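You operate a simulated robot arm through the tools that you are given. There is no shell and no other tool. Be economical: measure what you need, move in short steps, check, and stop when the job is done.

Carry out the task below with a simulated robot arm. There is one attempt and no reset: what you move stays moved.

Task
Fetch the blue hand pad and set it on the shelf of the cream bench. Then fetch the blue clip and set it on the third shelf from the top of the blue rack. Then fetch the green bulb and set it on the low shelf of the cart. Then put the yellow bulb on the white plate. Then fetch the tagged bag that says "door" from the lower shelf of the wooden bench and set it on top of the carton on the top of the wooden bench. Then take the yellow tip on the top of the wooden bench and put it away on the top of the steel bench. Then lift the fuse box lid open. Do these in the order given. Set down upright: green bulb, yellow bulb.

The check looks at the end state, three seconds after you hand in, the way a careful person would. Anything else that was tipped, shoved, dropped, spilled or broken makes it a failure. A push-on lid holds only when it is set on centred and level and pressed home; a screw cap is set on level and turned clockwise until tight.

Robot
A 7-joint arm with a two-finger parallel gripper on a trunk, on a base that drives. Base frame: it is fixed to the floor where the robot stands at the start and does not move with it; the origin is under the middle of the robot, x ahead of it, y to its left, z up; the surface under the hand at the start is at about z = 910. Lengths are in mm, angles in rad, forces in N, time in s.
With the tool pointing down near the work surface it reaches from about 300 to 720 mm from the robot's upright axis, wherever it stands. Its first joint turns from -2.897 to 2.897 rad. Places, roughly: blue clip (4x3x4 cm) [400, 400, 900]; blue hand pad (6x5x5 cm) [500, 200, 900]; carton [500, -250, 1000]; fuse box lid [-1700, -200, 700]; green bulb (4x4x6 cm) [400, -200, 900]; low shelf of the cart [-2000, -3100, 400]; shelf of the cream bench [-4000, 1600, 400]; tagged bag [500, -750, 250]; third shelf of the blue rack [700, 1200, 900]; top of the steel bench [-4700, -3700, 900]; white plate (12x8x1 cm) [700, -2000, 900]; yellow bulb (4x4x6 cm) [400, -300, 900]; yellow tip (3x3x3 cm) [300, -1900, 900]. Payload 3.43 kg.
Tool frame: the origin (TCP) lies between the finger pads and is the grasp point; the fingertips stand 34 mm ahead of it; z points along the fingers, y is the line along which they close. Largest opening 128 mm; finger width 24, thickness 12; the body of the gripper, 48 by 130 mm, starts 96 mm behind the TCP.
Orientation is told as [roll, pitch, yaw] about the base's x, y, z axes, in that order, counted from this pose: with the fingers straight down and closing along the base's y, the tool's x points along the base's -x, its y along +y and its z along -z.

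Tools
- The arm moves only by the tool jog_arm. Its argument "rows" is one flat list of numbers, 7 for each row, row after row: the shift along the tool's x, y, z in mm, then the turn, a rotation vector about the tool's x, y, z in rad, then the finger opening in mm, from 0 to 128. In form: [tx, ty, tz, ax, ay, az, jaw, tx, ty, tz, ax, ay, az, jaw, ...]. A call has 1 to 20 rows; each row shifts and turns the commanded pose from where the row before left it, along the tool's axes as they then stand. Rows are played at 5 a second. More than 50 mm and 0.15 rad between two rows, or a gripper value outside its range, and nothing of the call is played. A pose out of reach is approached as far as the arm can. The call stops where the force on the tool passes 40 N (or 10 N more than at its start, if that is more) or the arm is blocked; 0.2 s more then pass. Each finger travels about 108 mm/s and halts on what it meets, pressing with about 37 N; the grip force reading is that of the motor and also rises with nothing between the fingers. The clock runs only during rows and for 0.2 s after the last one: add rows that do not move to give the fingers time. The reply holds the time, the measured pose of the TCP, the force on the tool along the base axes, the opening and the grip force, in the units named above and with some noise, with the torque about the TCP (base axes, N m) and any sound that the robot's microphone picked up.
- Cameras (640 x 400 px; columns grow to the right, rows downward): "scene" is now at [-4, 103.8, 1560.8]; the picture's right is [-0.26, -0.96, 0.00], its down [-0.61, 0.17, -0.77] and it looks along [0.75, -0.20, -0.63] (base axes); focal length 288 px, centre (320, 200). "wrist" rides on the gripper at [76, -11, -160] in the tool frame; the picture's right is [0.15, 0.99, 0.00], its down [-0.88, 0.13, -0.46] and it looks along [-0.45, 0.07, 0.89] (tool axes); focal length 234 px, centre (320, 200). There is no depth. A picture from a camera that has moved, and an enlarged one, comes with that camera's place and axes in the base frame and with its lens. The place of the scene camera against the robot may be out by one fixed shift of up to 18 mm in any direction.
- camera(camera): a new picture of that camera. It takes no simulated time.
- lift_body(by): slides the trunk up (or, below 0, down) by that many mm; the arm and the scene camera ride with it, the base frame stays. It gives what a move gives, with no picture.
- base_move(legs): drives the robot by 1 to 6 legs, each [ahead, left, turn to the left] in mm, mm and rad, along the robot's own axes; the way and the turn of a leg run together, so that a leg with both is an arc; at most 1500 mm and 3.142 rad a leg. The arm and the cameras ride along, it lands a little off, and it stops where it bumps. It gives what a move gives.
- pan_tilt(pan, tilt): turns the head with the scene camera to pan (to the left, within 1.501 rad either way) and tilt (down, from -0.506 to 1.204), counted from straight ahead of the robot. It gives what a move gives.
- enlarge(camera, box): a new picture of the part [left, top, right, bottom] of that camera's present view, enlarged. It takes no simulated time.
- hand_in(): hands the job in; it is judged then, once.

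Work in short steps. Places have to be worked out from the pictures, the camera data and where the tool is seen: move nearer, look again, correct. Check each grasp and each placing, and mend what went wrong. You have 196 turns and 182 pictures in all, those below and enlarged ones among them. Open the gripper and draw the arm clear of the work before you hand the job in, unless the task says otherwise.

The tools are called after "Call:" by a JSON object that holds its "name" and its "arguments". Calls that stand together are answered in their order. jog_arm: Moves the arm, as the interface text tells. Its arguments: {"type":"object","properties":{"rows":{"type":"array"}},"required":["rows"]} The other tools are called the same way: lift_body (by) slides the trunk up or down; base_move (legs) drives the base; pan_tilt (pan, tilt) turns the head that bears the scene camera; camera (camera) takes a picture; enlarge (camera, box) takes an enlarged picture of a part of a camera's view; hand_in () hands the job in.

At the start:

```text
clock: 0.0
eef_pos: [377.1, -131.9, 1294.4]
tool_rot: [-0.001, 0.0, 0.002]
wrist_force: [-0.4, 0.3, 0.0]
torque: [-0.01, 0.02, -0.02]
grip_width: 127.9
grip_force: 0.0
trunk travel left (down, up): [-275.0, 49.0]
robot x, y, heading: [1.2, -2.1, 0.003]
head pan, tilt: [-0.265, 0.688]
```

scene: 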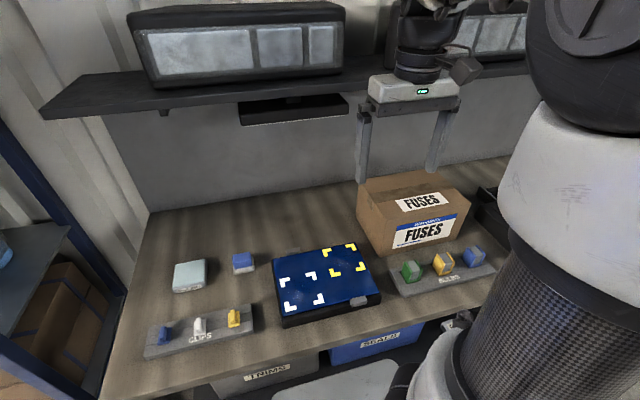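
wrist: 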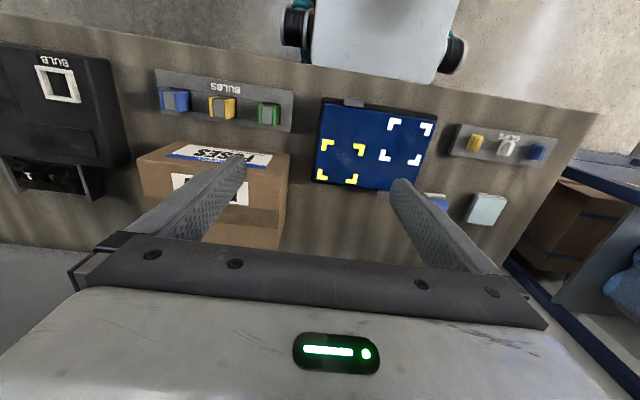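

I'll look closely at the items on the bench in front before moving: the blue pad seems to sit near (530,175).

Call:
{"name": "enlarge", "arguments": {"camera": "scene", "box": [130, 220, 290, 370]}}

Call:
{"name": "enlarge", "arguments": {"camera": "wrist", "box": [380, 90, 600, 240]}}

```text
2.67 times, centred on (210, 295) of scene
camera zoom: at [-4.0, 103.8, 1560.8], right [-0.26, -0.96, 0.0], down [-0.61, 0.17, -0.77], along [0.75, -0.2, -0.63], focal length 768 px, centre (613, -53)
```

zoom: 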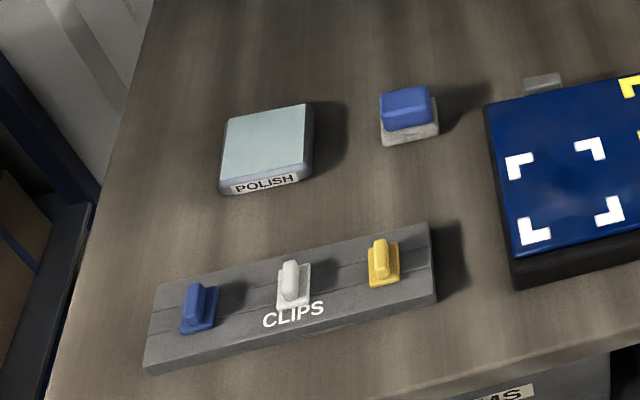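

```text
2.67 times, centred on (490, 165) of wrist
camera zoom: at [301.1, -142.5, 1453.2], right [-0.15, 0.99, 0.0], down [0.88, 0.13, 0.46], along [0.45, 0.07, -0.89], focal length 624 px, centre (-133, 293)
```

zoom: 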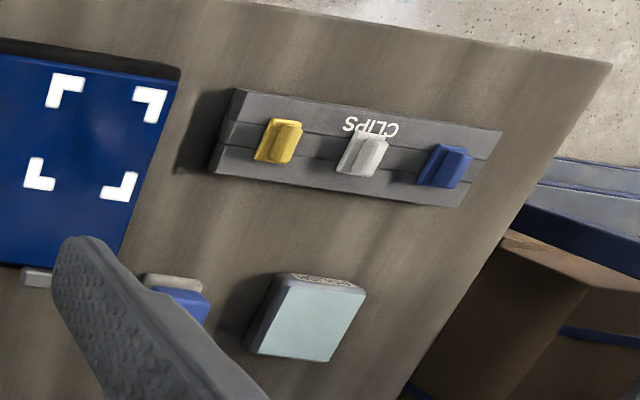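

The blue-handled pad appears to be near (540,178). I move the hand above it at a safe height to look with the wrist camera.

Call:
{"name": "jog_arm", "arguments": {"rows": [-22, 44, 16, 0, 0, 0, 128, -22, 44, 16, 0, 0, 0, 128, -22, 44, 16, 0, 0, 0, 128, -22, 44, 16, 0, 0, 0, 128, -22, 44, 16, 0, 0, 0, 128, -22, 44, 16, 0, 0, 0, 128, -20, 44, 16, 0, 0, 0, 128, 0, 0, 0, 0, 0, 0, 128]}}

Call:
{"name": "camera", "arguments": {"camera": "wrist"}}

Call:
{"name": "camera", "arguments": {"camera": "scene"}}

```text
refused: row 1 steps farther than a row can; nothing moved
```

```text
177 pictures are left
camera wrist: at [301.1, -142.5, 1453.2], right [-0.15, 0.99, 0.0], down [0.88, 0.13, 0.46], along [0.45, 0.07, -0.89], focal length 234 px, centre (320, 200)
```

wrist: 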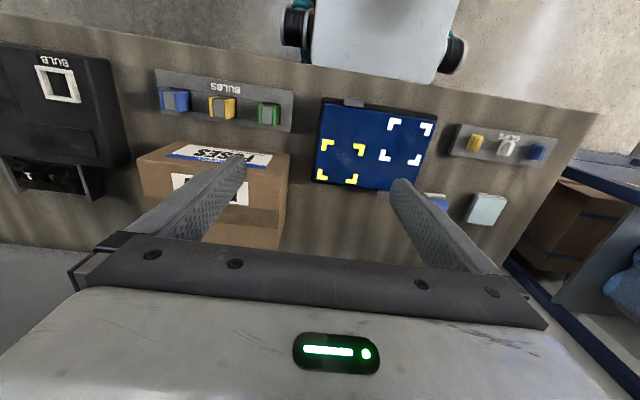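

```text
176 pictures are left
camera scene: at [-4.0, 103.8, 1560.8], right [-0.26, -0.96, 0.0], down [-0.61, 0.17, -0.77], along [0.75, -0.2, -0.63], focal length 288 px, centre (320, 200)
```

scene: 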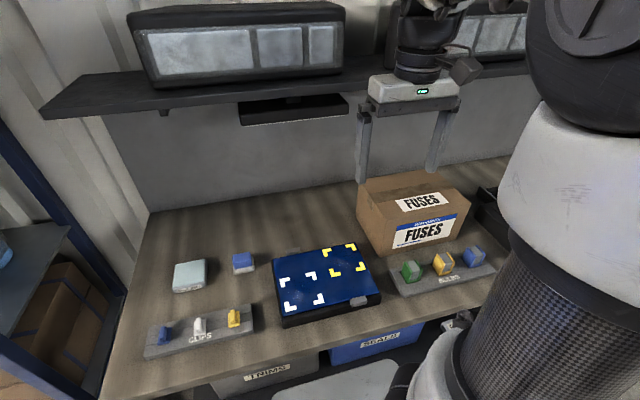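

The step was a bit over the limit; I use smaller steps.

Call:
{"name": "jog_arm", "arguments": {"rows": [-20, 39, 17, 0, 0, 0, 128, -20, 39, 17, 0, 0, 0, 128, -20, 39, 17, 0, 0, 0, 128, -20, 39, 17, 0, 0, 0, 128, -20, 39, 17, 0, 0, 0, 128, -20, 39, 17, 0, 0, 0, 128, -20, 39, 17, 0, 0, 0, 128, -18, 37, 17, 0, 0, 0, 128, 0, 0, 0, 0, 0, 0, 128]}}

Call:
{"name": "camera", "arguments": {"camera": "wrist"}}

Call:
{"name": "camera", "arguments": {"camera": "scene"}}

```text
clock: 2.0
eef_pos: [532.2, 178.3, 1159.1]
tool_rot: [0.0, -0.001, -0.001]
wrist_force: [-0.7, -0.1, -0.1]
torque: [-0.03, 0.0, 0.02]
grip_width: 128.0
grip_force: 0.1
trunk travel left (down, up): [-275.0, 49.0]
robot x, y, heading: [-0.9, 4.3, 0.003]
head pan, tilt: [-0.265, 0.688]
```

```text
175 pictures are left
camera wrist: at [456.0, 167.0, 1318.0], right [-0.15, 0.99, 0.0], down [0.88, 0.13, 0.46], along [0.45, 0.07, -0.89], focal length 234 px, centre (320, 200)
```

wrist: 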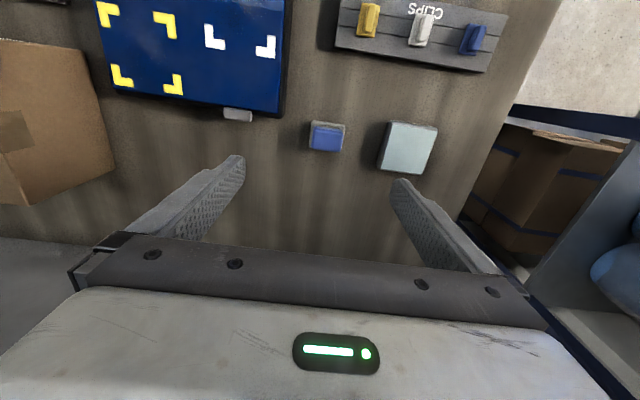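

```text
174 pictures are left
camera scene: at [-3.9, 103.9, 1560.8], right [-0.26, -0.96, 0.0], down [-0.61, 0.17, -0.77], along [0.75, -0.2, -0.63], focal length 288 px, centre (320, 200)
```

scene: 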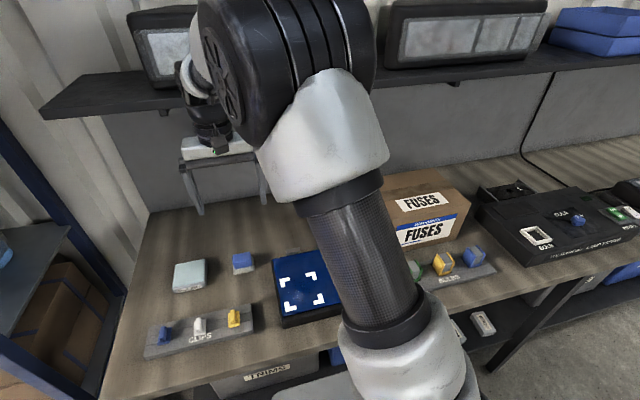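

The handle is measured at about (532,189). I shift 11 mm in y and descend to about z=953.

Call:
{"name": "jog_arm", "arguments": {"rows": [0, 11, 40, 0, 0, 0, 128, 0, 0, 45, 0, 0, 0, 128, 0, 0, 45, 0, 0, 0, 128, 0, 0, 30, 0, 0, 0, 110, 0, 0, 0, 0, 0, 0, 110]}}

Call:
{"name": "camera", "arguments": {"camera": "wrist"}}

```text
clock: 3.2
eef_pos: [535.4, 189.6, 998.2]
tool_rot: [0.0, 0.001, 0.0]
wrist_force: [-0.3, -0.6, -0.3]
torque: [-0.05, 0.01, -0.02]
grip_width: 109.9
grip_force: 0.0
trunk travel left (down, up): [-275.0, 49.0]
robot x, y, heading: [-0.3, 1.7, -0.0]
head pan, tilt: [-0.265, 0.688]
```

```text
173 pictures are left
camera wrist: at [458.9, 178.0, 1156.4], right [-0.15, 0.99, 0.0], down [0.88, 0.13, 0.46], along [0.45, 0.07, -0.89], focal length 234 px, centre (320, 200)
```

wrist: 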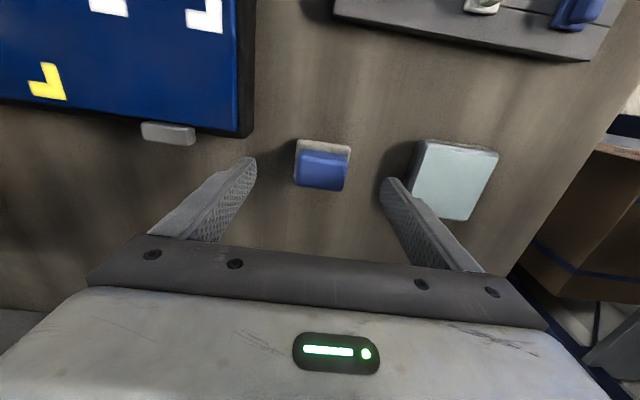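

Alignment is good and the polish tile is clear. Descend to z≈952 and close.

Call:
{"name": "jog_arm", "arguments": {"rows": [0, 1, 25, 0, 0, 0, 90, 0, 0, 22, 0, 0, 0, 90, 0, 0, 0, 0, 0, 0, 40, 0, 0, 0, 0, 0, 0, 40, 0, 0, 0, 0, 0, 0, 40]}}

Call:
{"name": "camera", "arguments": {"camera": "wrist"}}

```text
clock: 4.4
eef_pos: [536.9, 190.0, 951.3]
tool_rot: [0.0, -0.001, 0.0]
wrist_force: [-0.1, 0.9, -0.3]
torque: [0.02, 0.0, 0.0]
grip_width: 48.9
grip_force: 37.0
trunk travel left (down, up): [-275.0, 49.0]
robot x, y, heading: [-1.6, 0.2, -0.001]
head pan, tilt: [-0.265, 0.688]
```

```text
172 pictures are left
camera wrist: at [459.4, 178.6, 1109.9], right [-0.15, 0.99, 0.0], down [0.88, 0.13, 0.46], along [0.45, 0.07, -0.89], focal length 234 px, centre (320, 200)
```

wrist: 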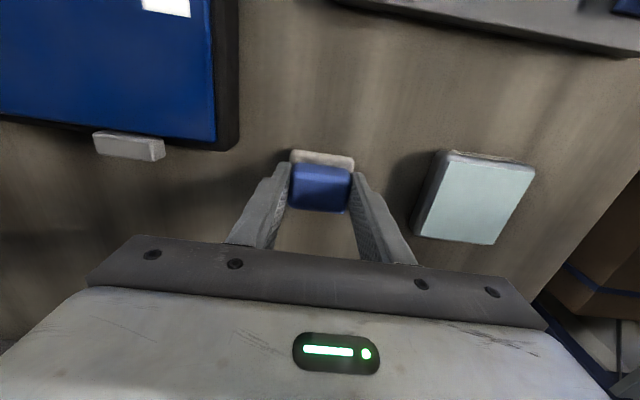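

Gripped (48.9 mm, 37 N). I lift and draw the arm back to a carry pose.

Call:
{"name": "jog_arm", "arguments": {"rows": [0, 0, -40, 0, 0, 0, 40, 0, 0, -48, 0, 0, 0, 40, 0, 0, -48, 0, 0, 0, 40, 0, 0, -48, 0, 0, 0, 40, 0, 0, -48, 0, 0, 0, 40, 25, -40, -10, 0, 0, 0, 40, 25, -40, -10, 0, 0, 0, 40, 25, -40, -10, 0, 0, 0, 40, 25, -40, -10, 0, 0, 0, 40, 25, -30, -10, 0, 0, 0, 40, 25, 0, 0, 0, 0, 0, 40, 0, 0, 0, 0, 0, 0, 40]}}

Call:
{"name": "pan_tilt", "arguments": {"pan": 1.45, "tilt": 0.4}}

Call:
{"name": "camera", "arguments": {"camera": "scene"}}

Call:
{"name": "camera", "arguments": {"camera": "wrist"}}

```text
clock: 7.0
eef_pos: [384.9, 0.7, 1234.9]
tool_rot: [-0.001, 0.0, -0.001]
wrist_force: [-0.2, 0.6, -0.3]
torque: [-0.05, 0.01, -0.01]
grip_width: 48.5
grip_force: 36.9
trunk travel left (down, up): [-275.0, 49.0]
robot x, y, heading: [-0.9, -1.6, 0.0]
head pan, tilt: [-0.265, 0.688]
```

```text
clock: 8.7
eef_pos: [385.7, 1.2, 1236.3]
tool_rot: [0.0, 0.001, 0.0]
wrist_force: [0.3, -0.6, -0.7]
torque: [-0.01, -0.02, 0.01]
grip_width: 48.7
grip_force: 36.8
trunk travel left (down, up): [-275.0, 49.0]
robot x, y, heading: [1.6, 0.9, 0.001]
head pan, tilt: [1.45, 0.4]
```

```text
171 pictures are left
camera scene: at [-75.2, 218.2, 1586.6], right [0.99, -0.12, 0.0], down [-0.05, -0.39, -0.92], along [0.11, 0.91, -0.39], focal length 288 px, centre (320, 200)
```

scene: 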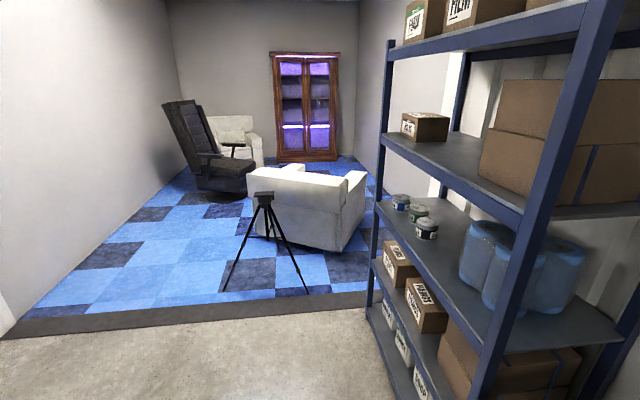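

```text
170 pictures are left
camera wrist: at [309.4, -9.9, 1394.7], right [-0.15, 0.99, 0.0], down [0.88, 0.13, 0.46], along [0.45, 0.07, -0.89], focal length 234 px, centre (320, 200)
```

wrist: 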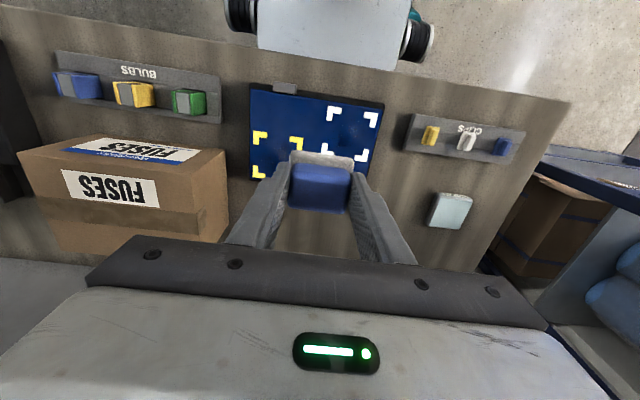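

The blue rack is at my left. I look to the right and, after backing off, at the rest of the room.

Call:
{"name": "pan_tilt", "arguments": {"pan": -1.45, "tilt": 0.4}}

Call:
{"name": "camera", "arguments": {"camera": "scene"}}

Call:
{"name": "base_move", "arguments": {"legs": [[-400, 0, 0], [0, 0, 1.57]]}}

Call:
{"name": "pan_tilt", "arguments": {"pan": 1.2, "tilt": 0.3}}

Call:
{"name": "camera", "arguments": {"camera": "scene"}}

```text
clock: 11.3
eef_pos: [386.6, 0.4, 1236.0]
tool_rot: [0.001, 0.002, 0.001]
wrist_force: [-0.8, -0.3, 0.2]
torque: [0.02, 0.01, 0.0]
grip_width: 48.8
grip_force: 37.0
trunk travel left (down, up): [-275.0, 49.0]
robot x, y, heading: [-3.8, -0.0, 0.001]
head pan, tilt: [-1.45, 0.4]
```

```text
169 pictures are left
camera scene: at [-75.2, 34.2, 1586.6], right [-0.99, -0.12, 0.0], down [-0.05, 0.39, -0.92], along [0.11, -0.91, -0.39], focal length 288 px, centre (320, 200)
```

scene: 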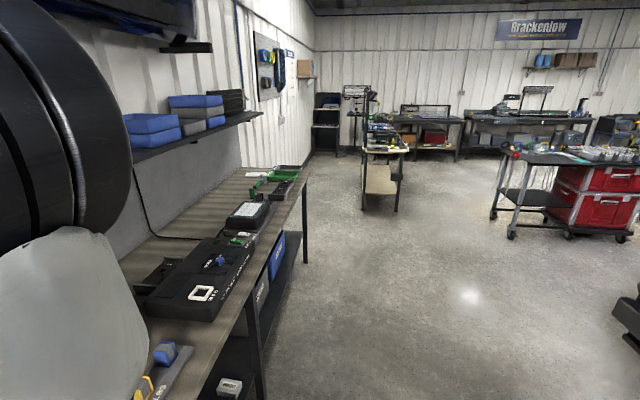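

```text
clock: 17.7
eef_pos: [-400.4, 385.8, 1235.6]
tool_rot: [0.0, -0.001, 1.561]
wrist_force: [0.0, -0.4, -0.2]
torque: [0.01, 0.03, -0.01]
grip_width: 48.7
grip_force: 37.5
trunk travel left (down, up): [-275.0, 49.0]
robot x, y, heading: [-401.5, 3.7, 1.56]
head pan, tilt: [-1.45, 0.4]
```

```text
clock: 20.1
eef_pos: [-400.4, 385.2, 1236.0]
tool_rot: [-0.001, 0.0, 1.562]
wrist_force: [0.0, 0.5, -1.0]
torque: [0.04, -0.03, 0.01]
grip_width: 48.4
grip_force: 37.2
trunk travel left (down, up): [-275.0, 49.0]
robot x, y, heading: [-401.8, -0.2, 1.562]
head pan, tilt: [1.201, 0.3]
```

```text
168 pictures are left
camera scene: at [-626.8, -68.0, 1595.9], right [0.37, 0.93, 0.0], down [0.27, -0.11, -0.96], along [-0.89, 0.35, -0.3], focal length 288 px, centre (320, 200)
```

scene: 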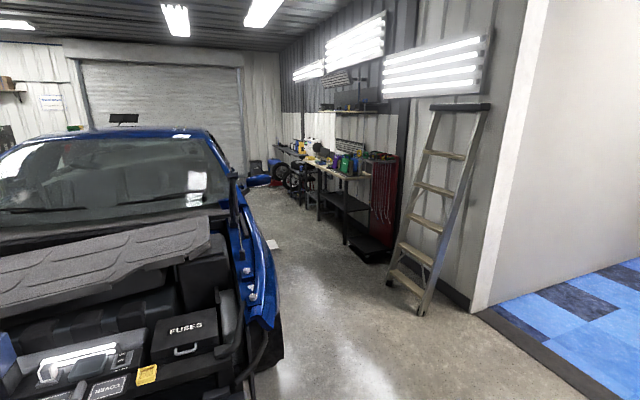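

A car stands behind me and the cream bench is along the +y wall. I drive down the aisle at y≈800 facing -x, and look from there.

Call:
{"name": "base_move", "arguments": {"legs": [[780, 0, 0], [0, 0, 1.58], [1200, 0, 0]]}}

Call:
{"name": "pan_tilt", "arguments": {"pan": -0.3, "tilt": 0.35}}

Call:
{"name": "camera", "arguments": {"camera": "scene"}}

```text
clock: 33.9
eef_pos: [-1973.7, 733.5, 1234.9]
tool_rot: [-0.001, -0.001, -3.118]
wrist_force: [0.4, -0.5, -0.6]
torque: [0.01, 0.0, -0.05]
grip_width: 49.0
grip_force: 37.7
trunk travel left (down, up): [-275.0, 49.0]
robot x, y, heading: [-1590.7, 742.7, -3.119]
head pan, tilt: [1.201, 0.3]
```

```text
clock: 35.5
eef_pos: [-1975.6, 733.0, 1235.9]
tool_rot: [0.0, -0.001, -3.117]
wrist_force: [-0.3, 0.0, 0.3]
torque: [-0.04, -0.02, 0.03]
grip_width: 48.8
grip_force: 37.2
trunk travel left (down, up): [-275.0, 49.0]
robot x, y, heading: [-1590.5, 744.1, -3.117]
head pan, tilt: [-0.3, 0.351]
```

```text
167 pictures are left
camera scene: at [-1582.2, 616.9, 1591.1], right [0.27, 0.96, 0.0], down [0.33, -0.09, -0.94], along [-0.9, 0.26, -0.34], focal length 288 px, centre (320, 200)
```

scene: 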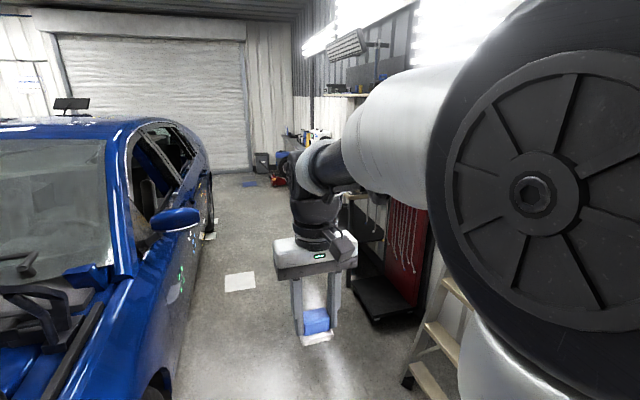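

Path ahead is clear between car mirror (y≈400) and ladder (y≈1400). I shift to y≈860, straighten and drive on.

Call:
{"name": "base_move", "arguments": {"legs": [[0, -120, -0.025], [1400, 0, 0]]}}

Call:
{"name": "pan_tilt", "arguments": {"pan": -0.75, "tilt": 0.5}}

Call:
{"name": "camera", "arguments": {"camera": "scene"}}

```text
clock: 43.9
eef_pos: [-3379.1, 867.4, 1234.7]
tool_rot: [0.0, 0.0, 3.136]
wrist_force: [0.1, -0.3, -0.5]
torque: [-0.03, 0.04, 0.0]
grip_width: 48.5
grip_force: 36.5
trunk travel left (down, up): [-275.0, 49.0]
robot x, y, heading: [-2996.9, 869.1, 3.136]
head pan, tilt: [-0.3, 0.351]
```

```text
clock: 44.8
eef_pos: [-3379.9, 867.5, 1233.5]
tool_rot: [-0.001, 0.001, 3.138]
wrist_force: [0.2, 0.7, 0.0]
torque: [0.0, 0.0, 0.0]
grip_width: 49.1
grip_force: 36.7
trunk travel left (down, up): [-275.0, 49.0]
robot x, y, heading: [-2992.0, 862.3, 3.136]
head pan, tilt: [-0.75, 0.499]
```

```text
166 pictures are left
camera scene: at [-2967.0, 774.9, 1577.5], right [0.68, 0.73, 0.0], down [0.35, -0.33, -0.88], along [-0.64, 0.6, -0.48], focal length 288 px, centre (320, 200)
```

scene: 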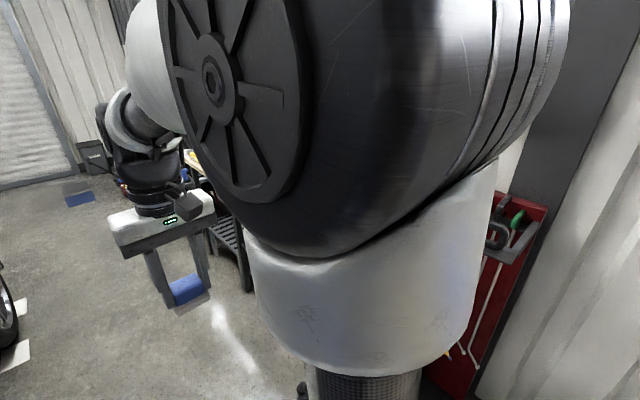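

The arm blocks the view; I drive to x≈-4000 and face the bench (turn right).

Call:
{"name": "base_move", "arguments": {"legs": [[1000, 0, 0], [0, 0, -1.568]]}}

Call:
{"name": "pan_tilt", "arguments": {"pan": 0.2, "tilt": 0.7}}

Call:
{"name": "camera", "arguments": {"camera": "scene"}}

Call:
{"name": "camera", "arguments": {"camera": "wrist"}}

```text
clock: 53.8
eef_pos: [-4011.4, 1254.4, 1235.4]
tool_rot: [-0.001, 0.0, 1.597]
wrist_force: [-0.1, 0.5, -0.3]
torque: [0.0, -0.05, 0.02]
grip_width: 48.8
grip_force: 36.7
trunk travel left (down, up): [-275.0, 49.0]
robot x, y, heading: [-3998.9, 868.2, 1.598]
head pan, tilt: [-0.75, 0.499]
```

```text
clock: 55.1
eef_pos: [-4011.3, 1255.5, 1236.1]
tool_rot: [0.001, 0.0, 1.597]
wrist_force: [0.3, 0.6, 0.0]
torque: [-0.01, -0.02, -0.03]
grip_width: 48.8
grip_force: 37.0
trunk travel left (down, up): [-275.0, 49.0]
robot x, y, heading: [-3997.6, 870.0, 1.596]
head pan, tilt: [0.201, 0.7]
```

```text
165 pictures are left
camera scene: at [-4153.3, 845.3, 1559.8], right [0.97, 0.22, 0.0], down [0.14, -0.63, -0.77], along [-0.17, 0.75, -0.64], focal length 288 px, centre (320, 200)
```

scene: 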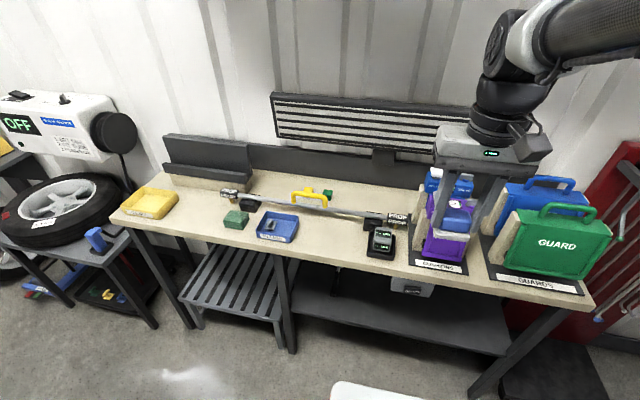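

```text
164 pictures are left
camera wrist: at [-3998.4, 1180.0, 1394.7], right [-0.99, -0.17, 0.0], down [-0.15, 0.88, 0.46], along [-0.08, 0.45, -0.89], focal length 234 px, centre (320, 200)
```

wrist: 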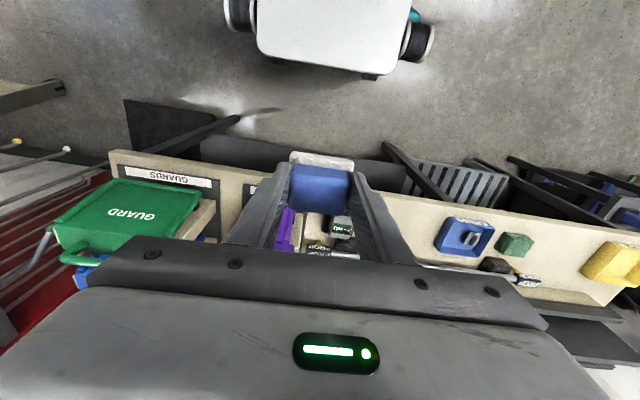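

The pad must go on the dark shelf under the bench; a free spot is near x≈-4180, y≈1530. I line the base up there, back off a bit, and tilt the fingers forward for reaching under the top.

Call:
{"name": "base_move", "arguments": {"legs": [[-130, 180, -0.026]]}}

Call:
{"name": "jog_arm", "arguments": {"rows": [-30, 0, 0, 0, 0, 0, 40, -30, 0, 0, 0, 0, 0, 40, -30, 0, 0, 0, 0, 0, 40, -20, 0, 0, 0, -0.12, 0, 40, 0, 0, 0, 0, -0.12, 0, 40, 0, 0, 0, 0, -0.12, 0, 40, 0, 0, 0, 0, -0.12, 0, 40, 0, 0, 0, 0, -0.12, 0, 40, 0, 0, 0, 0, -0.1, 0, 40, 0, 0, 0, 0, 0, 0, 40]}}

Call:
{"name": "lift_body", "arguments": {"by": -275}}

Call:
{"name": "pan_tilt", "arguments": {"pan": 0.2, "tilt": 0.7}}

Call:
{"name": "camera", "arguments": {"camera": "scene"}}

```text
clock: 57.4
eef_pos: [-4177.9, 1124.0, 1235.5]
tool_rot: [0.0, 0.0, 1.57]
wrist_force: [-0.1, -0.7, -0.4]
torque: [0.03, -0.02, 0.0]
grip_width: 48.7
grip_force: 37.7
trunk travel left (down, up): [-275.0, 49.0]
robot x, y, heading: [-4175.7, 742.0, 1.567]
head pan, tilt: [0.201, 0.7]
```

```text
clock: 59.6
eef_pos: [-4175.5, 1233.3, 1236.3]
tool_rot: [0.001, -0.702, 1.57]
wrist_force: [0.3, 0.7, -0.1]
torque: [-0.01, 0.0, 0.02]
grip_width: 48.9
grip_force: 36.8
trunk travel left (down, up): [-275.0, 49.0]
robot x, y, heading: [-4177.6, 738.2, 1.571]
head pan, tilt: [0.201, 0.7]
```

```text
clock: 62.4
eef_pos: [-4175.6, 1234.1, 960.2]
tool_rot: [0.0, -0.702, 1.569]
wrist_force: [0.3, -0.6, 0.3]
torque: [-0.03, 0.02, 0.01]
grip_width: 49.0
grip_force: 37.0
trunk travel left (down, up): [0.0, 324.0]
robot x, y, heading: [-4174.7, 737.6, 1.568]
head pan, tilt: [0.201, 0.7]
```

```text
clock: 63.0
eef_pos: [-4174.6, 1234.7, 960.0]
tool_rot: [0.001, -0.699, 1.57]
wrist_force: [0.0, -0.4, -0.6]
torque: [0.02, 0.04, 0.02]
grip_width: 49.1
grip_force: 37.0
trunk travel left (down, up): [0.0, 324.0]
robot x, y, heading: [-4174.0, 740.0, 1.572]
head pan, tilt: [0.201, 0.7]
```

```text
163 pictures are left
camera scene: at [-4328.9, 718.2, 1284.8], right [0.98, 0.2, 0.0], down [0.13, -0.63, -0.76], along [-0.15, 0.75, -0.64], focal length 288 px, centre (320, 200)
```

scene: 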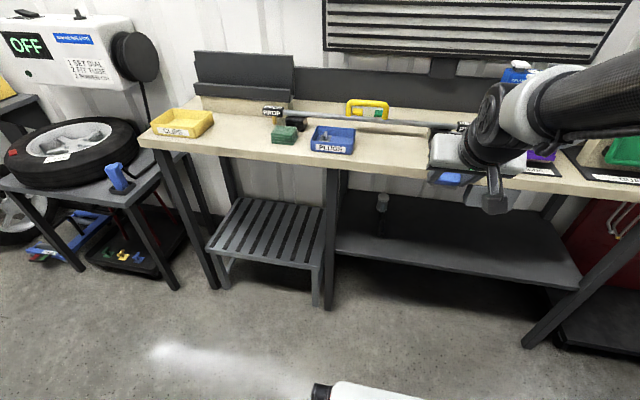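

The shelf is at z≈400 with front edge y≈1460. I enlarge to identify the small standing object on the shelf.

Call:
{"name": "enlarge", "arguments": {"camera": "scene", "box": [320, 120, 540, 300]}}

```text
2.22 times, centred on (430, 210) of scene
camera zoom: at [-4328.9, 718.2, 1284.8], right [0.98, 0.2, 0.0], down [0.13, -0.63, -0.76], along [-0.15, 0.75, -0.64], focal length 640 px, centre (76, 178)
```

zoom: 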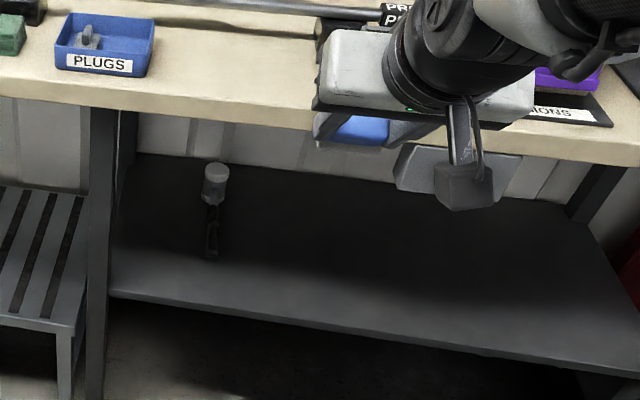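

There is ample free shelf at x≈-4120, clear of the mallet at x≈-4240. I lower the hand in front of the bench.

Call:
{"name": "jog_arm", "arguments": {"rows": [28.7, -5, 34, 0, 0, 0, 40, 28.7, -5, 34, 0, 0, 0, 40, 28.7, -5, 34, 0, 0, 0, 40, 28.7, -5, 34, 0, 0, 0, 40, 28.7, -5, 34, 0, 0, 0, 40, 28.7, -5, 34, 0, 0, 0, 40, 28.7, -5, 34, 0, 0, 0, 40, 28.7, -5, 34, 0, 0, 0, 40, 28.7, -5, 34, 0, 0, 0, 40, 28.7, -5, 34, 0, 0, 0, 40, 28.7, -5, 34, 0, 0, 0, 40, 0, 0, 0, 0, 0, 0, 40]}}

Call:
{"name": "camera", "arguments": {"camera": "scene"}}

Call:
{"name": "camera", "arguments": {"camera": "wrist"}}

```text
clock: 65.6
eef_pos: [-4120.7, 1233.5, 469.2]
tool_rot: [0.001, -0.702, 1.572]
wrist_force: [0.2, -0.6, -0.4]
torque: [-0.01, -0.01, -0.03]
grip_width: 48.9
grip_force: 36.9
trunk travel left (down, up): [0.0, 324.0]
robot x, y, heading: [-4175.5, 739.0, 1.573]
head pan, tilt: [0.201, 0.7]
```

```text
161 pictures are left
camera scene: at [-4328.9, 718.2, 1284.8], right [0.98, 0.2, 0.0], down [0.13, -0.63, -0.76], along [-0.15, 0.75, -0.64], focal length 288 px, centre (320, 200)
```

scene: 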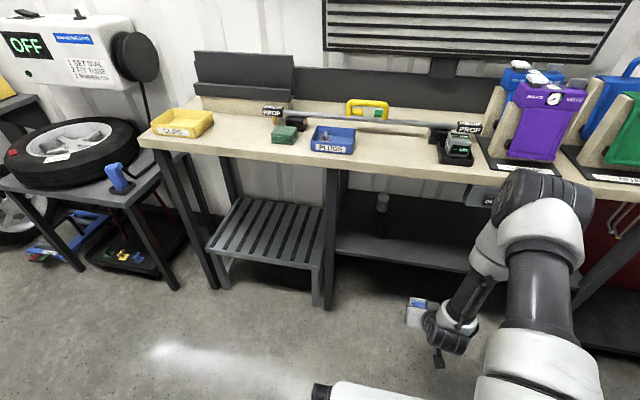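

```text
160 pictures are left
camera wrist: at [-4109.5, 1073.7, 541.9], right [-0.99, -0.11, -0.09], down [-0.13, 0.38, 0.92], along [-0.07, 0.92, -0.39], focal length 234 px, centre (320, 200)
```

wrist: 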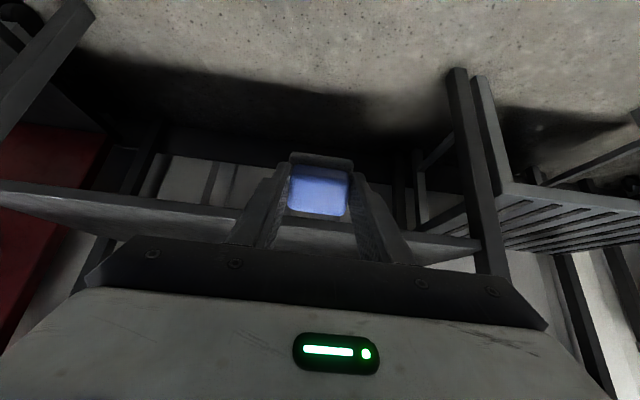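

Clear so far. I raise 40 mm for entry, then reach forward about 150 mm with the arm and check.

Call:
{"name": "jog_arm", "arguments": {"rows": [-25.8, 0, -30.6, 0, 0, 0, 40, -34, 0, 28.7, 0, 0, 0, 40, -34, 0, 28.7, 0, 0, 0, 40, -34, 0, 28.7, 0, 0, 0, 40, -34, 0, 28.7, 0, 0, 0, 40, 0, 0, 0, 0, 0, 0, 40]}}

Call:
{"name": "camera", "arguments": {"camera": "scene"}}

Call:
{"name": "camera", "arguments": {"camera": "wrist"}}

```text
clock: 67.0
eef_pos: [-4118.4, 1412.6, 512.4]
tool_rot: [0.0, -0.698, 1.569]
wrist_force: [0.5, 0.3, 0.1]
torque: [-0.03, 0.0, 0.01]
grip_width: 48.5
grip_force: 37.0
trunk travel left (down, up): [0.0, 324.0]
robot x, y, heading: [-4175.0, 736.3, 1.562]
head pan, tilt: [0.201, 0.7]
```

```text
159 pictures are left
camera scene: at [-4328.9, 718.2, 1284.8], right [0.98, 0.2, 0.0], down [0.13, -0.63, -0.76], along [-0.15, 0.75, -0.64], focal length 288 px, centre (320, 200)
```

scene: 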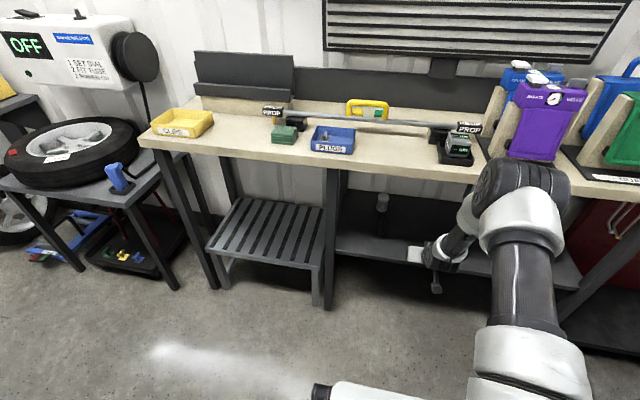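

```text
158 pictures are left
camera wrist: at [-4108.5, 1251.7, 584.6], right [-0.99, -0.11, -0.09], down [-0.13, 0.38, 0.92], along [-0.07, 0.92, -0.39], focal length 234 px, centre (320, 200)
```

wrist: 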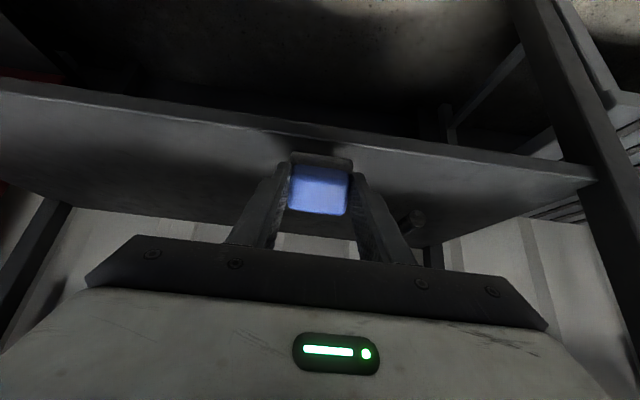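

The arm is near its reach, so I drive the base 95 mm forward to bring the pad over the shelf.

Call:
{"name": "base_move", "arguments": {"legs": [[95, 0, 0]]}}

Call:
{"name": "camera", "arguments": {"camera": "scene"}}

Call:
{"name": "camera", "arguments": {"camera": "wrist"}}

```text
clock: 68.1
eef_pos: [-4117.4, 1504.9, 511.5]
tool_rot: [0.001, -0.7, 1.568]
wrist_force: [-0.2, 0.3, -1.4]
torque: [0.02, 0.02, 0.02]
grip_width: 48.9
grip_force: 37.1
trunk travel left (down, up): [0.0, 324.0]
robot x, y, heading: [-4177.1, 833.6, 1.566]
head pan, tilt: [0.201, 0.7]
```

```text
157 pictures are left
camera scene: at [-4328.7, 811.0, 1284.8], right [0.98, 0.2, 0.0], down [0.13, -0.63, -0.77], along [-0.15, 0.75, -0.64], focal length 288 px, centre (320, 200)
```

scene: 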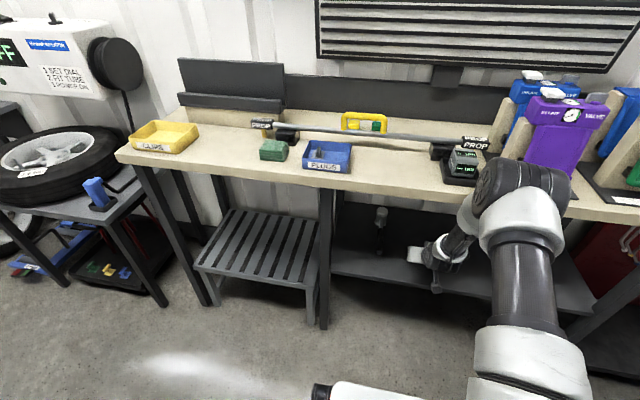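

```text
156 pictures are left
camera wrist: at [-4107.1, 1343.8, 584.7], right [-0.99, -0.11, -0.09], down [-0.13, 0.38, 0.92], along [-0.06, 0.92, -0.39], focal length 234 px, centre (320, 200)
```

wrist: 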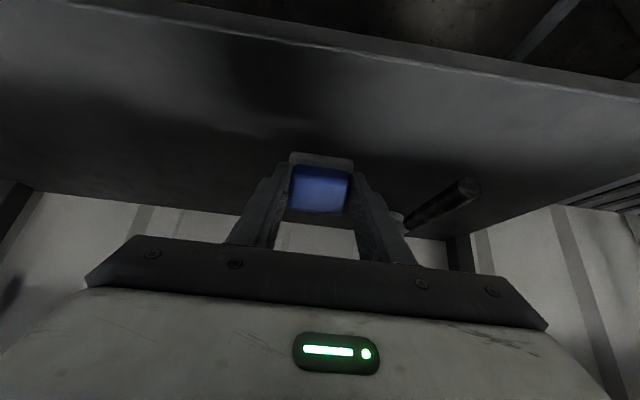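

The pad is above the shelf, ~15–55 mm clearance. I descend in small steps watching the force.

Call:
{"name": "jog_arm", "arguments": {"rows": [3.9, 0, 4.6, 0, 0, 0, 40, 3.9, 0, 4.6, 0, 0, 0, 40, 3.9, 0, 4.6, 0, 0, 0, 40, 0, 0, 0, 0, 0, 0, 40]}}

Call:
{"name": "enlarge", "arguments": {"camera": "scene", "box": [380, 210, 480, 290]}}

```text
clock: 69.1
eef_pos: [-4117.5, 1505.7, 494.6]
tool_rot: [0.001, -0.7, 1.567]
wrist_force: [0.3, 0.1, -0.4]
torque: [-0.04, 0.01, -0.01]
grip_width: 49.0
grip_force: 36.9
trunk travel left (down, up): [0.0, 324.0]
robot x, y, heading: [-4174.3, 830.4, 1.564]
head pan, tilt: [0.201, 0.7]
```

```text
5.00 times, centred on (430, 250) of scene
camera zoom: at [-4328.7, 811.1, 1284.8], right [0.98, 0.2, 0.0], down [0.13, -0.63, -0.76], along [-0.15, 0.75, -0.64], focal length 1440 px, centre (-230, -50)
```

zoom: 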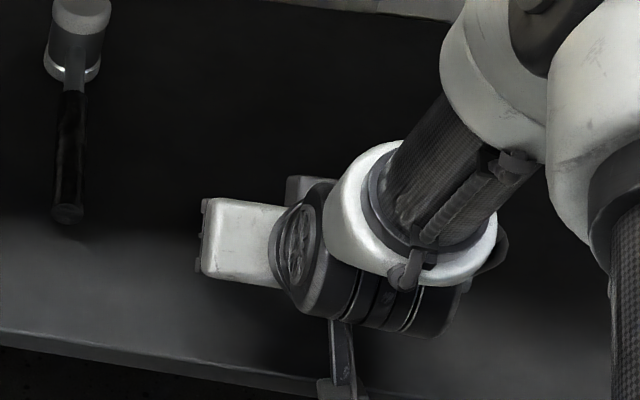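

No contact yet; continue down in small steps.

Call:
{"name": "jog_arm", "arguments": {"rows": [3.9, 0, 4.6, 0, 0, 0, 40, 3.9, 0, 4.6, 0, 0, 0, 40, 3.9, 0, 4.6, 0, 0, 0, 40, 0, 0, 0, 0, 0, 0, 40]}}

Call:
{"name": "jog_arm", "arguments": {"rows": [2.6, 0, 3.1, 0, 0, 0, 40, 2.6, 0, 3.1, 0, 0, 0, 40, 2.6, 0, 3.1, 0, 0, 0, 40, 0, 0, 0, 0, 0, 0, 40]}}

Call:
{"name": "camera", "arguments": {"camera": "wrist"}}

```text
clock: 70.0
eef_pos: [-4116.9, 1510.0, 485.4]
tool_rot: [-0.003, -0.72, 1.569]
wrist_force: [-0.2, -1.9, 13.6]
torque: [0.2, 0.07, 0.03]
grip_width: 48.8
grip_force: 36.8
trunk travel left (down, up): [0.0, 324.0]
robot x, y, heading: [-4176.7, 830.6, 1.564]
head pan, tilt: [0.201, 0.7]
stopped in row 4: the force on the tool passed its limit at 43 N (the readings are from after the stop); the commanded pose is now the measured one
```

```text
clock: 70.4
eef_pos: [-4116.2, 1513.5, 484.9]
tool_rot: [-0.003, -0.728, 1.57]
wrist_force: [-0.2, -1.1, 13.7]
torque: [0.24, 0.08, 0.01]
grip_width: 48.9
grip_force: 37.2
trunk travel left (down, up): [0.0, 324.0]
robot x, y, heading: [-4178.3, 830.2, 1.565]
head pan, tilt: [0.201, 0.7]
stopped in row 2: the force on the tool passed its limit at 46 N (the readings are from after the stop); the commanded pose is now the measured one
```

```text
154 pictures are left
camera wrist: at [-4106.2, 1351.1, 553.3], right [-0.99, -0.11, -0.1], down [-0.13, 0.35, 0.93], along [-0.06, 0.93, -0.36], focal length 234 px, centre (320, 200)
```

wrist: 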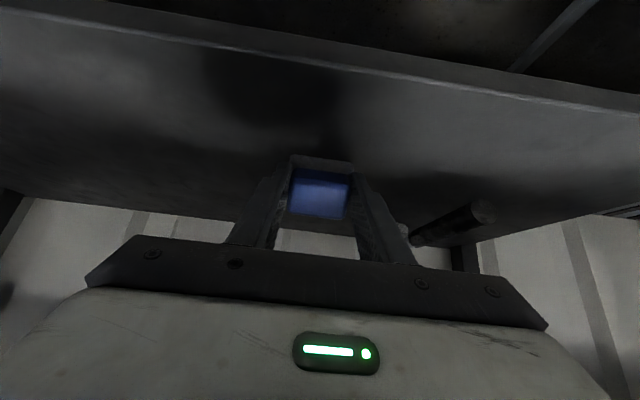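

Contact at the shelf (rear edge touching). I back off 3 mm, reduce the tilt by 0.2 rad so the pad settles flat more gently, then re-touch.

Call:
{"name": "jog_arm", "arguments": {"rows": [-2.6, 0, -3.1, 0, 0, 0, 40, 0, 0, 0, 0, 0.1, 0, 40, 0, 0, 0, 0, 0.1, 0, 40, 0, 0, 0, 0, 0, 0, 40]}}

Call:
{"name": "camera", "arguments": {"camera": "scene"}}

```text
clock: 71.4
eef_pos: [-4117.1, 1514.2, 487.9]
tool_rot: [-0.002, -0.525, 1.568]
wrist_force: [1.3, 6.2, 15.3]
torque: [0.46, 0.1, 0.03]
grip_width: 48.6
grip_force: 37.0
trunk travel left (down, up): [0.0, 324.0]
robot x, y, heading: [-4176.6, 832.5, 1.572]
head pan, tilt: [0.201, 0.7]
```

```text
153 pictures are left
camera scene: at [-4328.8, 809.8, 1284.8], right [0.98, 0.2, 0.0], down [0.13, -0.63, -0.77], along [-0.15, 0.75, -0.64], focal length 288 px, centre (320, 200)
```

scene: 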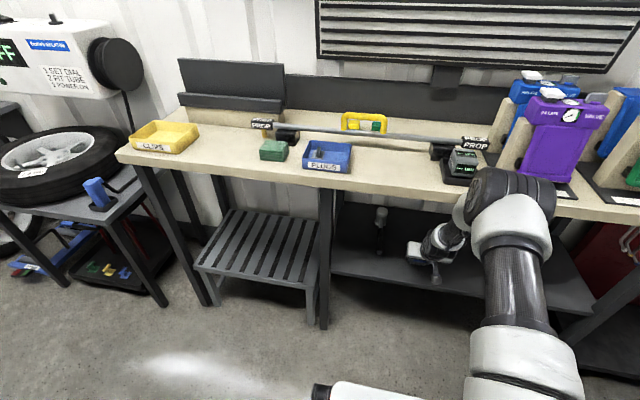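

Still in light contact at 0.52 rad tilt. I open the fingers and look.

Call:
{"name": "jog_arm", "arguments": {"rows": [0, 0, 0, 0, 0, 0, 56, 0, 0, 0, 0, 0, 0, 70, 0, 0, 0, 0, 0, 0, 90, 0, 0, 0, 0, 0, 0, 90]}}

Call:
{"name": "camera", "arguments": {"camera": "wrist"}}

```text
clock: 72.4
eef_pos: [-4116.1, 1511.2, 485.4]
tool_rot: [-0.002, -0.52, 1.568]
wrist_force: [0.0, -0.1, 0.2]
torque: [-0.02, -0.01, -0.02]
grip_width: 90.1
grip_force: 0.1
trunk travel left (down, up): [0.0, 324.0]
robot x, y, heading: [-4175.1, 830.3, 1.572]
head pan, tilt: [0.201, 0.7]
```

```text
152 pictures are left
camera wrist: at [-4106.2, 1366.2, 586.0], right [-0.99, -0.12, -0.07], down [-0.13, 0.54, 0.83], along [-0.06, 0.83, -0.55], focal length 234 px, centre (320, 200)
```

wrist: 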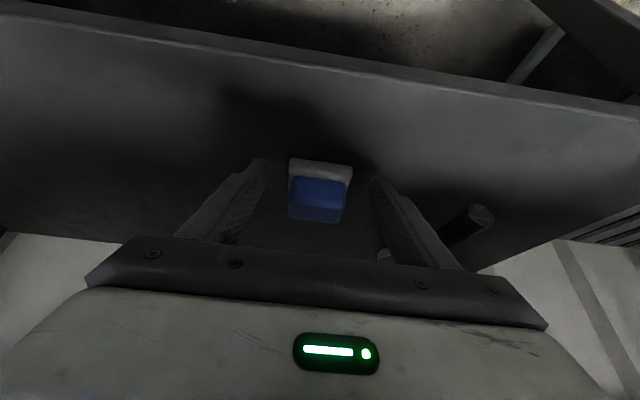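

The pad has settled flat. I back the base straight out (fingers are clear at both sides) and check.

Call:
{"name": "base_move", "arguments": {"legs": [[-200, 0, 0]]}}

Call:
{"name": "camera", "arguments": {"camera": "wrist"}}

Call:
{"name": "camera", "arguments": {"camera": "scene"}}

```text
clock: 74.0
eef_pos: [-4115.6, 1307.7, 485.5]
tool_rot: [-0.001, -0.52, 1.567]
wrist_force: [-0.5, -0.4, 0.2]
torque: [0.01, -0.02, 0.02]
grip_width: 90.2
grip_force: 0.0
trunk travel left (down, up): [0.0, 324.0]
robot x, y, heading: [-4173.8, 629.8, 1.567]
head pan, tilt: [0.201, 0.7]
```

```text
151 pictures are left
camera wrist: at [-4105.8, 1163.9, 586.2], right [-0.99, -0.12, -0.07], down [-0.13, 0.54, 0.83], along [-0.06, 0.83, -0.55], focal length 234 px, centre (320, 200)
```

wrist: 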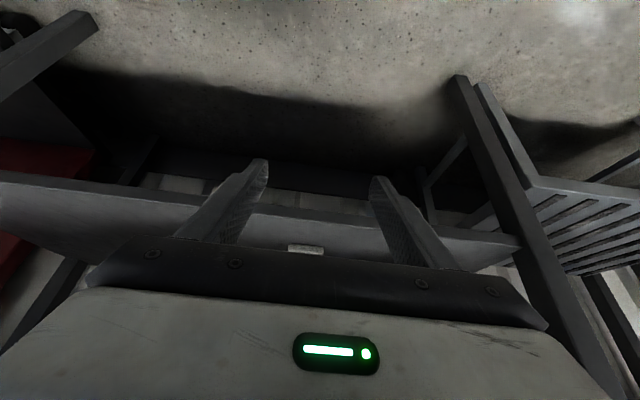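

```text
150 pictures are left
camera scene: at [-4329.6, 608.7, 1284.7], right [0.98, 0.19, 0.0], down [0.12, -0.63, -0.76], along [-0.15, 0.75, -0.64], focal length 288 px, centre (320, 200)
```

scene: 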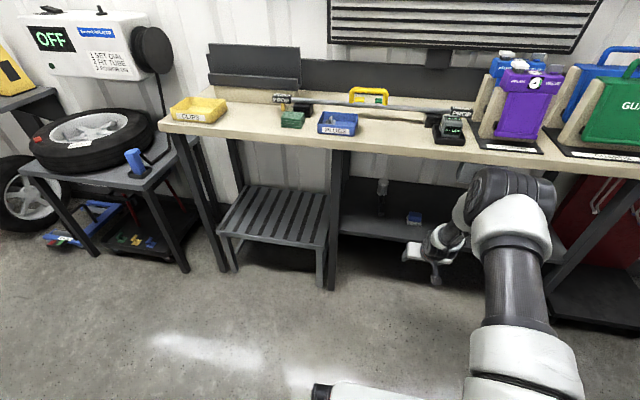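

The pad stands flat on the shelf. I raise the trunk and bring the arm back to a carry pose.

Call:
{"name": "lift_body", "arguments": {"by": 275}}

Call:
{"name": "jog_arm", "arguments": {"rows": [-13.2, 0, -43.2, 0, 0, 0, 90, -13.2, 0, -43.2, 0, 0, 0, 90, -13.2, 0, -43.2, 0, 0, 0, 90, -13.2, 0, -43.2, 0, 0, 0, 90, -13.2, 0, -43.2, 0, 0, 0, 90, -13.2, 0, -43.2, 0, 0, 0, 90, -13.2, 0, -43.2, 0, 0, 0, 90, -13.2, 0, -43.2, 0, 0, 0, 90, -13.2, 0, -43.2, 0, 0, 0, 90, -13.2, 0, -43.2, 0, 0, 0, 90, 0, 0, 0, 0, 0.13, 0, 90, 0, 0, 0, 0, 0.13, 0, 90, 0, 0, 0, 0, 0.13, 0, 90, 0, 0, 0, 0, 0.13, 0, 90, 45, 0, 0, 0, 0, 0, 90, 45, 10, 0, 0, 0, 0, 90, 45, 20, 0, 0, 0, 0, 90, 45, 20, 0, 0, 0, 0, 90]}}

```text
clock: 76.8
eef_pos: [-4115.0, 1309.7, 760.6]
tool_rot: [-0.003, -0.519, 1.565]
wrist_force: [0.3, 0.0, 1.1]
torque: [0.01, 0.01, 0.02]
grip_width: 89.8
grip_force: 0.1
trunk travel left (down, up): [-275.0, 49.0]
robot x, y, heading: [-4175.9, 630.6, 1.565]
head pan, tilt: [0.201, 0.7]
```

```text
clock: 80.6
eef_pos: [-4166.9, 1027.5, 1201.9]
tool_rot: [-0.002, -0.001, 1.565]
wrist_force: [0.5, 0.8, -0.1]
torque: [0.01, 0.02, -0.01]
grip_width: 89.8
grip_force: 0.0
trunk travel left (down, up): [-275.0, 49.0]
robot x, y, heading: [-4178.1, 627.9, 1.564]
head pan, tilt: [0.201, 0.7]
```

Now drive back along the aisle to the wooden bench.

Call:
{"name": "base_move", "arguments": {"legs": [[230, 0, 0], [0, 0, -1.564], [1500, 0, 0], [1500, 0, 0], [750, 0, 0]]}}

Call:
{"name": "pan_tilt", "arguments": {"pan": 0.3, "tilt": 0.4}}

Call:
{"name": "camera", "arguments": {"camera": "scene"}}

```text
clock: 104.0
eef_pos: [1.6, 935.0, 1200.7]
tool_rot: [-0.002, 0.0, 0.012]
wrist_force: [-0.5, 0.7, 0.1]
torque: [0.02, -0.01, 0.0]
grip_width: 89.9
grip_force: 0.1
trunk travel left (down, up): [-275.0, 49.0]
robot x, y, heading: [-396.9, 936.1, 0.013]
head pan, tilt: [0.201, 0.7]
```

```text
clock: 104.8
eef_pos: [0.9, 936.9, 1201.7]
tool_rot: [0.001, -0.001, 0.012]
wrist_force: [-0.2, -0.4, 0.2]
torque: [-0.03, -0.05, 0.0]
grip_width: 89.8
grip_force: 0.0
trunk travel left (down, up): [-275.0, 49.0]
robot x, y, heading: [-396.1, 940.1, 0.012]
head pan, tilt: [0.3, 0.4]
```

```text
149 pictures are left
camera scene: at [-397.3, 1092.0, 1586.5], right [0.31, -0.95, 0.0], down [-0.37, -0.12, -0.92], along [0.88, 0.28, -0.39], focal length 288 px, centre (320, 200)
```

scene: 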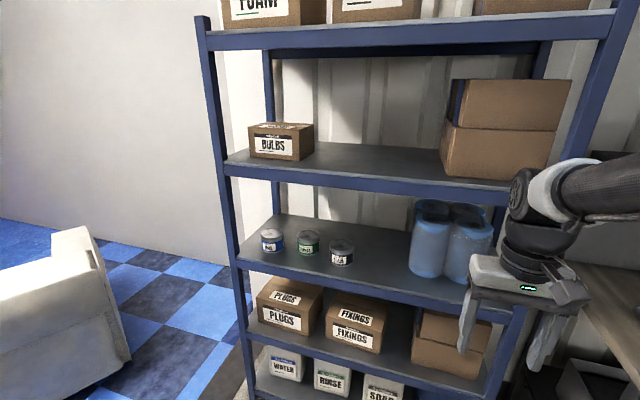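

The third shelf (jars) front edge is near x≈450, z≈900. Now go to the clip on the bench: I place the base near (-150, 360).

Call:
{"name": "base_move", "arguments": {"legs": [[0, -575, -0.012], [240, 0, 0]]}}

Call:
{"name": "camera", "arguments": {"camera": "wrist"}}

Call:
{"name": "pan_tilt", "arguments": {"pan": -0.1, "tilt": 0.7}}

Call:
{"name": "camera", "arguments": {"camera": "scene"}}

```text
clock: 112.2
eef_pos: [243.5, 354.4, 1201.3]
tool_rot: [-0.003, 0.002, -0.001]
wrist_force: [-0.3, -0.6, 0.1]
torque: [0.01, 0.02, -0.01]
grip_width: 90.2
grip_force: 0.0
trunk travel left (down, up): [-275.0, 49.0]
robot x, y, heading: [-155.3, 363.9, -0.004]
head pan, tilt: [0.3, 0.4]
```

```text
148 pictures are left
camera wrist: at [167.9, 343.2, 1360.9], right [-0.14, 0.99, 0.0], down [0.88, 0.13, 0.46], along [0.45, 0.06, -0.89], focal length 234 px, centre (320, 200)
```

wrist: 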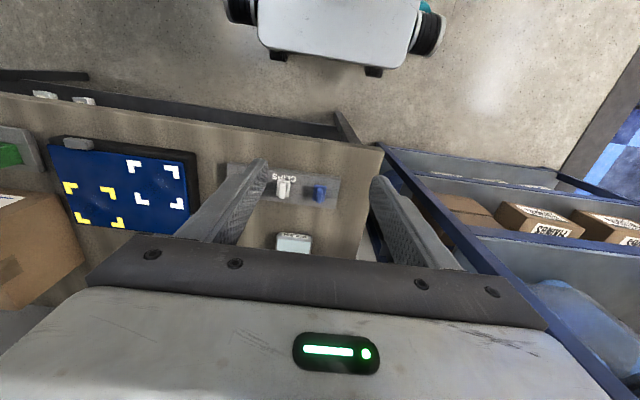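

```text
clock: 113.1
eef_pos: [243.5, 352.4, 1203.2]
tool_rot: [-0.002, 0.0, -0.002]
wrist_force: [0.3, -0.9, -0.5]
torque: [-0.01, 0.0, 0.0]
grip_width: 89.8
grip_force: 0.0
trunk travel left (down, up): [-275.0, 49.0]
robot x, y, heading: [-155.7, 364.0, -0.002]
head pan, tilt: [-0.099, 0.7]
```

```text
147 pictures are left
camera scene: at [-157.0, 479.7, 1559.8], right [-0.1, -0.99, 0.0], down [-0.64, 0.06, -0.77], along [0.76, -0.08, -0.64], focal length 288 px, centre (320, 200)
```

scene: 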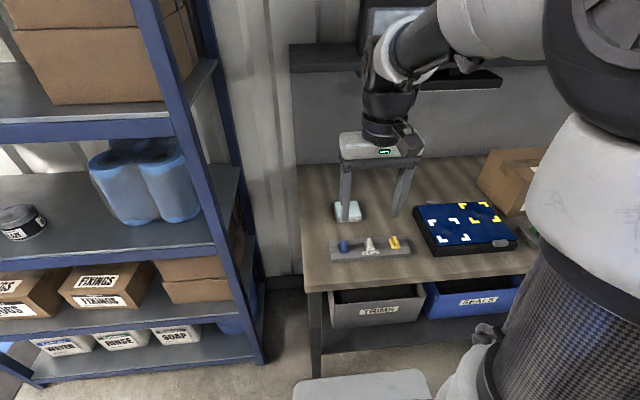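

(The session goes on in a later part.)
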